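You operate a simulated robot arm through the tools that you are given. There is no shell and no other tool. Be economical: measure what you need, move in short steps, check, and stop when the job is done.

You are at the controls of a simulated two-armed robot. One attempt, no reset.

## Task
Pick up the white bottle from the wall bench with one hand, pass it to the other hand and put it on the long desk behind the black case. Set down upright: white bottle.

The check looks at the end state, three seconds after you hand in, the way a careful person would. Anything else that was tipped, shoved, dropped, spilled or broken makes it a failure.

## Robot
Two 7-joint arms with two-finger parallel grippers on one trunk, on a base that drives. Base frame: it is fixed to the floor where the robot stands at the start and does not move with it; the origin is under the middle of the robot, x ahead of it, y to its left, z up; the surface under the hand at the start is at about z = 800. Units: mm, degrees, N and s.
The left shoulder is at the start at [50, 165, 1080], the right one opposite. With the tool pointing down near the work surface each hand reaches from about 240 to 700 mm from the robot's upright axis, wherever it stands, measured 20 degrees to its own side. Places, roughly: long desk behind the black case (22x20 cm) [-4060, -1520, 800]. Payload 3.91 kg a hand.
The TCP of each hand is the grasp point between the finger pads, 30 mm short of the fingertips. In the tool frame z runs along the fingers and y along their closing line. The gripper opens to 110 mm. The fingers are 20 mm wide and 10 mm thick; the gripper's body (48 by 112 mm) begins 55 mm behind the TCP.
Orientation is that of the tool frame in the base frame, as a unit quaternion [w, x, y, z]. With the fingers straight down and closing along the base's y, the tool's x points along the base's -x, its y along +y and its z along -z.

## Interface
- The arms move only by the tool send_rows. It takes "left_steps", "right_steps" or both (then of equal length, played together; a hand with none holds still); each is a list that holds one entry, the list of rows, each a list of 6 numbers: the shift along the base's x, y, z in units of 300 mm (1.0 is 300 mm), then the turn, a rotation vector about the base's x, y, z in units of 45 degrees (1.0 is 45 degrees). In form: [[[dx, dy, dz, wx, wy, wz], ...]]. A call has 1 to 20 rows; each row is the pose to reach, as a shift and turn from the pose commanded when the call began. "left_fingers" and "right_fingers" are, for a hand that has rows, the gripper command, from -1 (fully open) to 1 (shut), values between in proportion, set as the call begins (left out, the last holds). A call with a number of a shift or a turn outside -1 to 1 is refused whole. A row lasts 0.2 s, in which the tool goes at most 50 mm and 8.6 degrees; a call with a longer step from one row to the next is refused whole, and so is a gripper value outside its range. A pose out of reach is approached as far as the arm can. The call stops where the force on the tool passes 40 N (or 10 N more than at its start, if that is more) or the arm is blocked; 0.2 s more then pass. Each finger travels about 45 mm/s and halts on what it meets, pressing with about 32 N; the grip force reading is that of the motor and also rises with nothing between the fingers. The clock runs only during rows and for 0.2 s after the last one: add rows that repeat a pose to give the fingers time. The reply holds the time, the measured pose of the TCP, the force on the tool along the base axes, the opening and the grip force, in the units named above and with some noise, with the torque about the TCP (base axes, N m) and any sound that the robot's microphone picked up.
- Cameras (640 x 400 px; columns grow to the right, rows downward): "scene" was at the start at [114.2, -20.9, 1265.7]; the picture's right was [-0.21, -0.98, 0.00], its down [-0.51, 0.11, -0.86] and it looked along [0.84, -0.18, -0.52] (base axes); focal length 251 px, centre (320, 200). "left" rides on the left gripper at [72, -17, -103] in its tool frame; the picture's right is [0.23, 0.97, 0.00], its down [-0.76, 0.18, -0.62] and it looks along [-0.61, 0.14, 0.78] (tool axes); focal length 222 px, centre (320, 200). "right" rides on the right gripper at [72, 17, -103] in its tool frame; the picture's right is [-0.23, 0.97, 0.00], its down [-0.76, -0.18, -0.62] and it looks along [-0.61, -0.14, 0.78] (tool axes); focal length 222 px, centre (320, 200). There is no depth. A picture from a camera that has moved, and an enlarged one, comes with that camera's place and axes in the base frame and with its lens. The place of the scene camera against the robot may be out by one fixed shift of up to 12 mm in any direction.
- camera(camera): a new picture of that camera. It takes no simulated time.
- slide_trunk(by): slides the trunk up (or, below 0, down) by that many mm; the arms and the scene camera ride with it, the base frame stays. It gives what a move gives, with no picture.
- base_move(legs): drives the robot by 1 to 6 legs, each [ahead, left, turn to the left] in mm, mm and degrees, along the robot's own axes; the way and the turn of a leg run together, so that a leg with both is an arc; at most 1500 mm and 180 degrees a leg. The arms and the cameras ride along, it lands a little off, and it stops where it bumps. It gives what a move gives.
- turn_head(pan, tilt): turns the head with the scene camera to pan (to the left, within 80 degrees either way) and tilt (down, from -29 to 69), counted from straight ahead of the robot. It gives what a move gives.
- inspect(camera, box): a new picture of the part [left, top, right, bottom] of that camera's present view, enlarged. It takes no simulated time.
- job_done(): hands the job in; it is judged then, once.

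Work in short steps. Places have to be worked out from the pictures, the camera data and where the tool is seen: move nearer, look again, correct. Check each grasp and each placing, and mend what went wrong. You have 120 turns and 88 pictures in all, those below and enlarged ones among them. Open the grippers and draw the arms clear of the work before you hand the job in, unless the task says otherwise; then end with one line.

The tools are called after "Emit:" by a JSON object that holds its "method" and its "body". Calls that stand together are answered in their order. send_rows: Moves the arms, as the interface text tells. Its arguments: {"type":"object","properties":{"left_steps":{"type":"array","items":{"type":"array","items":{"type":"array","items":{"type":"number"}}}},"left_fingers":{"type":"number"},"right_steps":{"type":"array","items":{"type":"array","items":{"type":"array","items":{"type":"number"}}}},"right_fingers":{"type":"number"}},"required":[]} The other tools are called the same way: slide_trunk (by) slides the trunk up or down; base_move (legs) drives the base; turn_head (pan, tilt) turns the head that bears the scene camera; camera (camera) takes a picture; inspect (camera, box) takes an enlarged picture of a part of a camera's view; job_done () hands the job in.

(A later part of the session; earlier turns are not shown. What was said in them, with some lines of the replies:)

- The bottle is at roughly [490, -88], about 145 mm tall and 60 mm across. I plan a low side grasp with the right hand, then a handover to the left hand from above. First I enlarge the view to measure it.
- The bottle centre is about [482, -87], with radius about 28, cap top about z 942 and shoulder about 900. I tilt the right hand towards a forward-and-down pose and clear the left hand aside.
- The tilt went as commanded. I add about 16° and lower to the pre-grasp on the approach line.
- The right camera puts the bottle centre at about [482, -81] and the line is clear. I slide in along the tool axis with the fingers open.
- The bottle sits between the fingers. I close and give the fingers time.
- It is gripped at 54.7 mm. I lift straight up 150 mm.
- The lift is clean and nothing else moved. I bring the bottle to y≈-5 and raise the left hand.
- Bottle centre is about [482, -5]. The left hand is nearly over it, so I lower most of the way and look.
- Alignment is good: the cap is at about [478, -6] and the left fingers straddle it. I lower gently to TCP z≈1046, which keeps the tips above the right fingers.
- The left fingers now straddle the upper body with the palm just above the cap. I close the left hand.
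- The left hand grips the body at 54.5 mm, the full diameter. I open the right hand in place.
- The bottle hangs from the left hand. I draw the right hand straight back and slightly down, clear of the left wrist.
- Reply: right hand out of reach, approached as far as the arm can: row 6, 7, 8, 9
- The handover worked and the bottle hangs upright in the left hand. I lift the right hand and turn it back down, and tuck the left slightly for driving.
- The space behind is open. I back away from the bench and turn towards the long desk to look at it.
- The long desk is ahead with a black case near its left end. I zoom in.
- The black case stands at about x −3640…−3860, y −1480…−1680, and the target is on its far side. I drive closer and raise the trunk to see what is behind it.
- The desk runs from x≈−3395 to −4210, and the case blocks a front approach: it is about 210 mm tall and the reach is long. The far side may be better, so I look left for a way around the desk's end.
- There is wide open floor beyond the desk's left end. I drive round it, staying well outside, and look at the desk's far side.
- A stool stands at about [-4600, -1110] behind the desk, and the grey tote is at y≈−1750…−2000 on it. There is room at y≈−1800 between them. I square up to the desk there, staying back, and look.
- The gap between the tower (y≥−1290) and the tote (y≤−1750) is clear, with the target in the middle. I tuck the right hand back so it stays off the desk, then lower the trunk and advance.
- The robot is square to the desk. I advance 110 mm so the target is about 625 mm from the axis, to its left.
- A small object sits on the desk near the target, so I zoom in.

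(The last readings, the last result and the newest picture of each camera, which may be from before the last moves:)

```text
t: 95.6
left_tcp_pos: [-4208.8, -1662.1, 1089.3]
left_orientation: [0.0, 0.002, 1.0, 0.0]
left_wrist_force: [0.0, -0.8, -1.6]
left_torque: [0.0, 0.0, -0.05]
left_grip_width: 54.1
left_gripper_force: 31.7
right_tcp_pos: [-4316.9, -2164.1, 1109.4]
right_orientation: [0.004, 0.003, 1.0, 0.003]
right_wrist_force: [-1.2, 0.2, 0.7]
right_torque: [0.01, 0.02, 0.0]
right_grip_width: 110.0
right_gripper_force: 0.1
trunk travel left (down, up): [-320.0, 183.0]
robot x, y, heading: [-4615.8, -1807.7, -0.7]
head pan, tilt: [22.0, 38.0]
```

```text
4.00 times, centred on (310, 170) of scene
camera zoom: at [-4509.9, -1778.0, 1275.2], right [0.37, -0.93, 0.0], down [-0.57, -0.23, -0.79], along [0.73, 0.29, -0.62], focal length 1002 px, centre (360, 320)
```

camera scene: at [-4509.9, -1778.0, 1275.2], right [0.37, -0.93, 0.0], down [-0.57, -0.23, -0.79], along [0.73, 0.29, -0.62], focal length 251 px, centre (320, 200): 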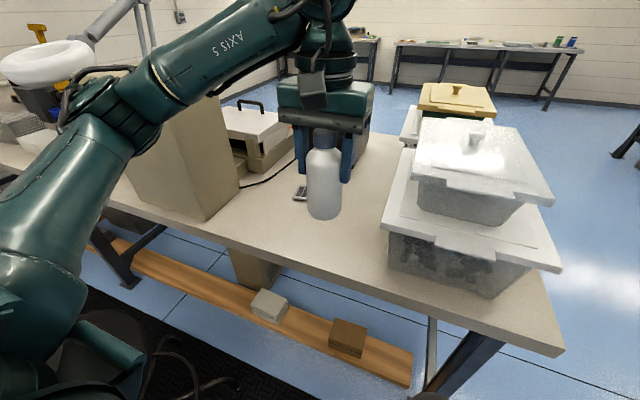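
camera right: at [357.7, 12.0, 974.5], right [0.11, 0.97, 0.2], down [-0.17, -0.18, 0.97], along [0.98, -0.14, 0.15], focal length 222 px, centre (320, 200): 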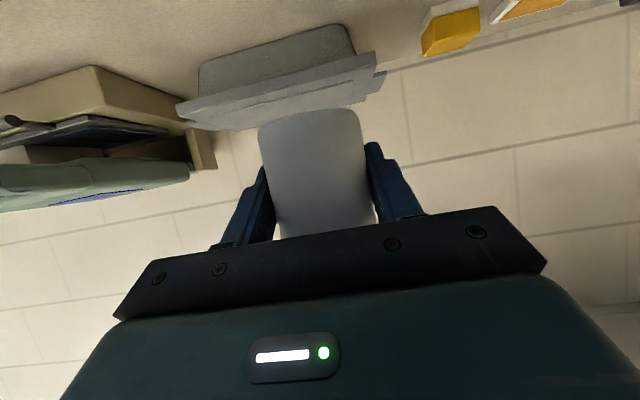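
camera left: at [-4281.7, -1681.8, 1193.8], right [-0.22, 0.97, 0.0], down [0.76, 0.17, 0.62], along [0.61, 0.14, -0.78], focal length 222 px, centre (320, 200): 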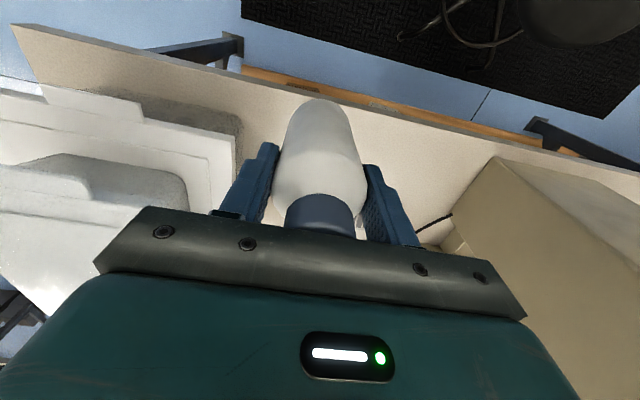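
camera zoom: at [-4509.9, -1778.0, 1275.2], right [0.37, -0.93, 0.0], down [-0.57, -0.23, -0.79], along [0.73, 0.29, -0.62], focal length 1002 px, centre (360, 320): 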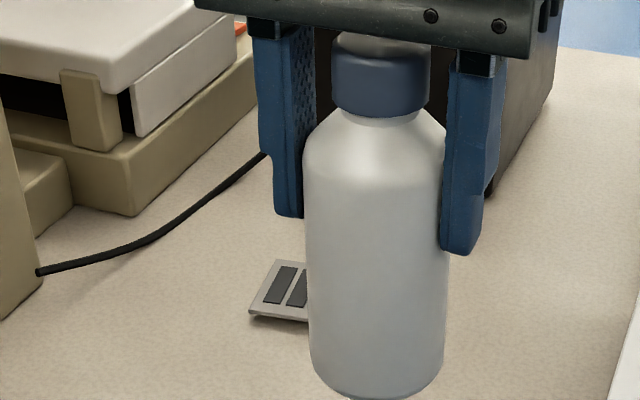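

A small plate-like object lies at about x −3970…−3900, y −1470…−1530, so I will set the bottle nearer the back edge at about [-4072, -1535]. I move over it at height and recheck.

Emit:
{"method": "send_rows", "body": {"left_steps": [[[0.08, 0.08, 0, 0, 0, 0], [0.16, 0.16, 0, 0, 0, 0], [0.25, 0.24, 0, 0, 0, 0], [0.33, 0.32, -0.04, 0, 0, 0], [0.4, 0.37, -0.1, 0, 0, 0], [0.45, 0.42, -0.15, 0, 0, 0], [0.45, 0.42, -0.15, 0, 0, 0]]]}}

Emit:
{"method": "camera", "body": {"camera": "scene"}}

Emit:
{"method": "camera", "body": {"camera": "left"}}

```text
t: 97.2
left_tcp_pos: [-4075.3, -1537.3, 1046.2]
left_orientation: [-0.001, 0.002, 1.0, 0.0]
left_wrist_force: [-0.6, 0.3, -2.0]
left_torque: [0.0, 0.01, -0.05]
left_grip_width: 54.5
left_gripper_force: 32.0
right_tcp_pos: [-4317.9, -2164.5, 1109.6]
right_orientation: [0.004, 0.004, 1.0, 0.003]
right_wrist_force: [-0.4, -0.4, 0.4]
right_torque: [-0.02, 0.0, 0.02]
right_grip_width: 110.1
right_gripper_force: 0.1
trunk travel left (down, up): [-320.0, 183.0]
robot x, y, heading: [-4617.7, -1809.2, -0.2]
head pan, tilt: [22.0, 38.0]
```

```text
56 pictures are left
camera scene: at [-4510.0, -1778.0, 1275.2], right [0.37, -0.93, 0.0], down [-0.57, -0.23, -0.79], along [0.73, 0.29, -0.62], focal length 251 px, centre (320, 200)
```

scene: 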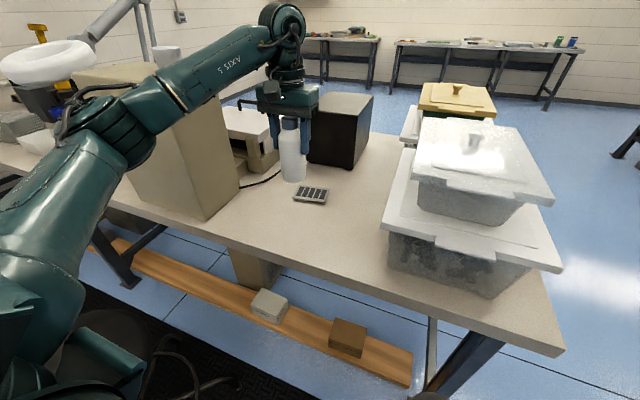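

```text
55 pictures are left
camera left: at [-4147.7, -1555.6, 1149.7], right [-0.22, 0.97, 0.0], down [0.76, 0.17, 0.62], along [0.61, 0.14, -0.78], focal length 222 px, centre (320, 200)
```

left: 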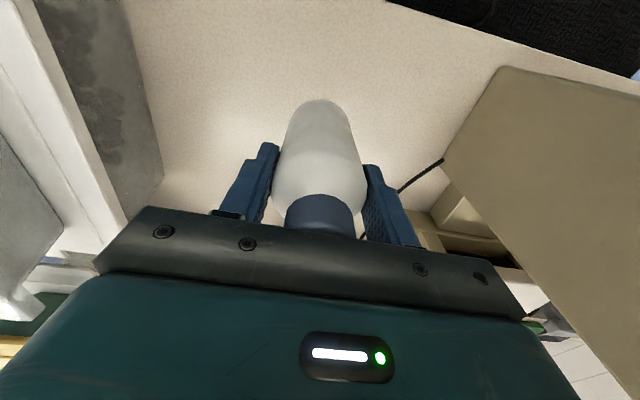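

The tray-like object spans x −3985…−3890, leaving about 55 mm clearance from a bottle at x −4072. I lower by 120 mm and check.

Emit:
{"method": "send_rows", "body": {"left_steps": [[[0, 0, -0.1, 0, 0, 0], [0, 0, -0.2, 0, 0, 0], [0, 0, -0.3, 0, 0, 0], [0, 0, -0.38, 0, 0, 0], [0, 0, -0.42, 0, 0, 0], [0, 0, -0.42, 0, 0, 0]]]}}

Emit:
{"method": "camera", "body": {"camera": "scene"}}

Emit:
{"method": "inspect", "body": {"camera": "scene", "box": [210, 130, 370, 230]}}

```text
t: 98.6
left_tcp_pos: [-4073.7, -1537.5, 921.0]
left_orientation: [-0.001, 0.002, 1.0, 0.0]
left_wrist_force: [0.8, 1.5, -1.7]
left_torque: [0.02, -0.01, 0.0]
left_grip_width: 54.2
left_gripper_force: 32.0
right_tcp_pos: [-4317.5, -2164.6, 1109.1]
right_orientation: [0.004, 0.003, 1.0, 0.003]
right_wrist_force: [0.5, 0.0, 0.3]
right_torque: [0.0, 0.06, -0.02]
right_grip_width: 110.0
right_gripper_force: 0.2
trunk travel left (down, up): [-320.0, 183.0]
robot x, y, heading: [-4619.9, -1807.4, -0.3]
head pan, tilt: [22.0, 38.0]
```

```text
54 pictures are left
camera scene: at [-4510.0, -1777.9, 1275.2], right [0.37, -0.93, 0.0], down [-0.57, -0.23, -0.79], along [0.73, 0.29, -0.62], focal length 251 px, centre (320, 200)
```

scene: 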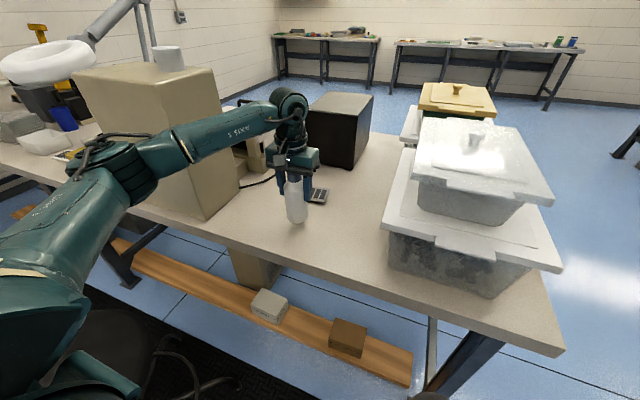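

```text
4.00 times, centred on (290, 180) of scene
camera zoom: at [-4510.0, -1777.9, 1275.2], right [0.37, -0.93, 0.0], down [-0.57, -0.23, -0.79], along [0.73, 0.29, -0.62], focal length 1002 px, centre (440, 280)
```

zoom: 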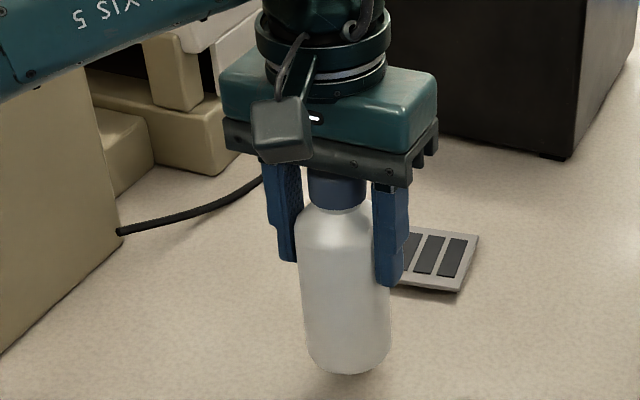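

The way down is clear, with about 25 mm left. I lower 18 mm slowly.

Emit:
{"method": "send_rows", "body": {"left_steps": [[[0, 0, -0.02, 0, 0, 0], [0, 0, -0.04, 0, 0, 0], [0, 0, -0.05, 0, 0, 0], [0, 0, -0.06, 0, 0, 0], [0, 0, -0.06, 0, 0, 0]]]}}

Emit:
{"method": "inspect", "body": {"camera": "scene", "box": [250, 170, 346, 230]}}

```text
t: 99.8
left_tcp_pos: [-4075.7, -1537.7, 902.3]
left_orientation: [0.001, 0.002, 1.0, 0.0]
left_wrist_force: [-0.4, 0.3, -1.2]
left_torque: [-0.01, 0.01, 0.02]
left_grip_width: 54.0
left_gripper_force: 32.2
right_tcp_pos: [-4318.5, -2163.6, 1108.5]
right_orientation: [0.004, 0.003, 1.0, 0.003]
right_wrist_force: [1.1, -0.3, 0.6]
right_torque: [0.04, -0.06, -0.01]
right_grip_width: 110.4
right_gripper_force: 0.1
trunk travel left (down, up): [-320.0, 183.0]
robot x, y, heading: [-4614.0, -1807.3, -0.4]
head pan, tilt: [22.0, 38.0]
```

```text
6.67 times, centred on (298, 200) of scene
camera zoom: at [-4509.9, -1777.9, 1275.2], right [0.37, -0.93, 0.0], down [-0.57, -0.23, -0.79], along [0.73, 0.29, -0.62], focal length 1670 px, centre (467, 200)
```

zoom: 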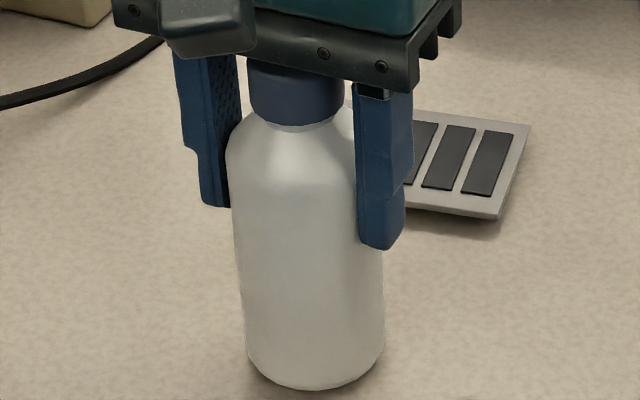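

Contact should be a few millimetres away, and the force is still only the bottle's weight. I creep down 4 mm.

Emit:
{"method": "send_rows", "body": {"left_steps": [[[0, 0, -0.005, 0, 0, 0], [0, 0, -0.009, 0, 0, 0], [0, 0, -0.013, 0, 0, 0], [0, 0, -0.013, 0, 0, 0]]]}}

```text
t: 100.8
left_tcp_pos: [-4073.9, -1537.0, 897.6]
left_orientation: [0.0, 0.003, 1.0, 0.0]
left_wrist_force: [-1.1, 0.4, -2.4]
left_torque: [-0.01, 0.03, 0.02]
left_grip_width: 54.5
left_gripper_force: 31.5
right_tcp_pos: [-4319.0, -2163.5, 1109.0]
right_orientation: [0.005, 0.003, 1.0, 0.003]
right_wrist_force: [-0.6, -0.7, -0.5]
right_torque: [0.03, 0.01, -0.01]
right_grip_width: 110.1
right_gripper_force: 0.0
trunk travel left (down, up): [-320.0, 183.0]
robot x, y, heading: [-4618.7, -1809.4, -0.5]
head pan, tilt: [22.0, 38.0]
```

Still no contact. I creep 3 mm more.

Emit:
{"method": "send_rows", "body": {"left_steps": [[[0, 0, -0.003, 0, 0, 0], [0, 0, -0.006, 0, 0, 0], [0, 0, -0.01, 0, 0, 0], [0, 0, -0.01, 0, 0, 0]]]}}

```text
t: 101.8
left_tcp_pos: [-4074.5, -1537.2, 896.8]
left_orientation: [0.002, 0.002, 1.0, 0.001]
left_wrist_force: [-1.7, 5.5, 13.6]
left_torque: [0.43, 0.49, -0.1]
left_grip_width: 54.2
left_gripper_force: 32.0
right_tcp_pos: [-4319.5, -2163.7, 1109.1]
right_orientation: [0.004, 0.003, 1.0, 0.004]
right_wrist_force: [-0.3, -0.6, 0.3]
right_torque: [-0.01, -0.02, -0.02]
right_grip_width: 110.1
right_gripper_force: 0.0
trunk travel left (down, up): [-320.0, 183.0]
robot x, y, heading: [-4614.6, -1811.0, -0.3]
head pan, tilt: [22.0, 38.0]
```

The bottle rests on the desk with about 14 N. I ease up 2 mm to remove the preload, then open.

Emit:
{"method": "send_rows", "body": {"left_steps": [[[0, 0, 0.003, 0, 0, 0], [0, 0, 0.006, 0, 0, 0], [0, 0, 0.006, 0, 0, 0]]]}}

Emit:
{"method": "inspect", "body": {"camera": "scene", "box": [250, 170, 346, 230]}}

```text
t: 102.6
left_tcp_pos: [-4073.4, -1539.1, 895.5]
left_orientation: [0.0, 0.002, 1.0, 0.0]
left_wrist_force: [-0.1, 1.4, 5.8]
left_torque: [0.19, -0.09, 0.0]
left_grip_width: 54.2
left_gripper_force: 31.9
right_tcp_pos: [-4319.9, -2164.4, 1109.4]
right_orientation: [0.004, 0.003, 1.0, 0.003]
right_wrist_force: [-0.3, 0.3, 0.8]
right_torque: [-0.02, -0.03, 0.02]
right_grip_width: 109.8
right_gripper_force: 0.1
trunk travel left (down, up): [-320.0, 183.0]
robot x, y, heading: [-4614.9, -1806.0, -0.1]
head pan, tilt: [22.0, 38.0]
```

```text
6.67 times, centred on (298, 200) of scene
camera zoom: at [-4510.6, -1778.1, 1275.2], right [0.37, -0.93, 0.0], down [-0.57, -0.23, -0.79], along [0.73, 0.29, -0.62], focal length 1670 px, centre (467, 200)
```

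zoom: 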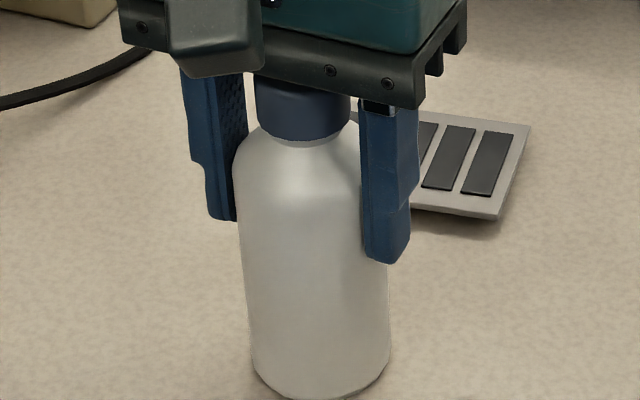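

It stands firmly with a light load. I open the left fingers and let them travel.

Emit:
{"method": "send_rows", "body": {"left_steps": [[[0, 0, 0, 0, 0, 0], [0, 0, 0, 0, 0, 0], [0, 0, 0, 0, 0, 0], [0, 0, 0, 0, 0, 0], [0, 0, 0, 0, 0, 0], [0, 0, 0, 0, 0, 0], [0, 0, 0, 0, 0, 0]]], "left_fingers": -1}}

Emit:
{"method": "inspect", "body": {"camera": "scene", "box": [210, 130, 370, 230]}}

```text
t: 104.2
left_tcp_pos: [-4072.6, -1538.9, 897.1]
left_orientation: [0.0, 0.001, 1.0, 0.0]
left_wrist_force: [1.0, -0.2, 0.4]
left_torque: [0.01, 0.02, 0.0]
left_grip_width: 110.0
left_gripper_force: 0.1
right_tcp_pos: [-4317.6, -2164.5, 1110.1]
right_orientation: [0.005, 0.004, 1.0, 0.004]
right_wrist_force: [0.7, 0.2, -0.2]
right_torque: [-0.01, 0.01, 0.0]
right_grip_width: 109.8
right_gripper_force: 0.1
trunk travel left (down, up): [-320.0, 183.0]
robot x, y, heading: [-4613.5, -1807.1, -0.2]
head pan, tilt: [22.0, 38.0]
```

```text
4.00 times, centred on (290, 180) of scene
camera zoom: at [-4510.1, -1778.0, 1275.2], right [0.37, -0.93, 0.0], down [-0.57, -0.23, -0.79], along [0.73, 0.29, -0.62], focal length 1002 px, centre (440, 280)
```

zoom: 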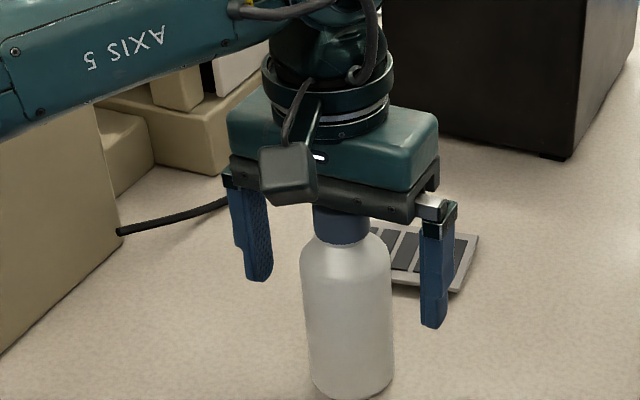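

The bottle is released and upright. I raise the left hand straight up and then draw it back off the desk the way it came.

Emit:
{"method": "send_rows", "body": {"left_steps": [[[0, 0, 0.06, 0, 0, 0], [0, 0, 0.16, 0, 0, 0], [0, 0, 0.28, 0, 0, 0], [0, 0, 0.4, 0, 0, 0], [0, 0, 0.53, 0, 0, 0], [0, 0, 0.65, 0, 0, 0], [-0.12, -0.1, 0.67, 0, 0, 0], [-0.24, -0.2, 0.67, 0, 0, 0], [-0.36, -0.3, 0.67, 0, 0, 0], [-0.45, -0.4, 0.67, 0, 0, 0]]]}}

Emit:
{"method": "base_move", "body": {"legs": [[-200, 0, 0]]}}

Emit:
{"method": "camera", "body": {"camera": "scene"}}

```text
t: 106.4
left_tcp_pos: [-4207.5, -1661.2, 1092.4]
left_orientation: [0.0, 0.001, 1.0, 0.0]
left_wrist_force: [0.3, 0.3, 1.0]
left_torque: [0.02, -0.01, 0.0]
left_grip_width: 110.1
left_gripper_force: 0.0
right_tcp_pos: [-4318.4, -2166.4, 1109.9]
right_orientation: [0.005, 0.003, 1.0, 0.003]
right_wrist_force: [-0.2, -0.4, -0.5]
right_torque: [-0.03, 0.01, 0.03]
right_grip_width: 109.9
right_gripper_force: 0.0
trunk travel left (down, up): [-320.0, 183.0]
robot x, y, heading: [-4616.9, -1809.1, -0.4]
head pan, tilt: [22.0, 38.0]
```

```text
t: 107.9
left_tcp_pos: [-4404.2, -1658.8, 1091.9]
left_orientation: [0.0, 0.002, 1.0, 0.001]
left_wrist_force: [0.5, -0.5, -0.1]
left_torque: [0.0, -0.01, 0.02]
left_grip_width: 110.1
left_gripper_force: 0.1
right_tcp_pos: [-4514.6, -2163.2, 1109.7]
right_orientation: [0.004, 0.004, 1.0, 0.003]
right_wrist_force: [-0.1, 0.5, 0.6]
right_torque: [-0.01, 0.01, -0.02]
right_grip_width: 109.9
right_gripper_force: 0.0
trunk travel left (down, up): [-320.0, 183.0]
robot x, y, heading: [-4810.6, -1805.5, -0.3]
head pan, tilt: [22.0, 38.0]
```

```text
49 pictures are left
camera scene: at [-4706.5, -1777.0, 1275.3], right [0.37, -0.93, 0.0], down [-0.57, -0.23, -0.79], along [0.73, 0.29, -0.62], focal length 251 px, centre (320, 200)
```

scene: 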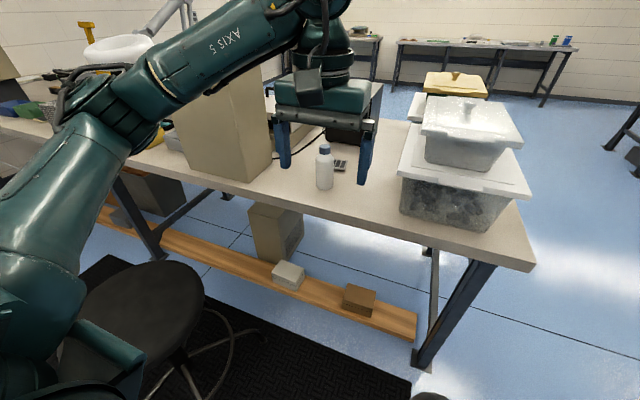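

The bottle stands upright behind the black case, nothing else was disturbed, and both hands are open and clear. I hand in.

Emit:
{"method": "job_done", "body": {}}

```text
The job is handed in.
```

The white bottle was passed from the right hand to the left and now stands upright on the long desk behind the black case, at about [-4073, -1538]; the pictures show nothing else disturbed.
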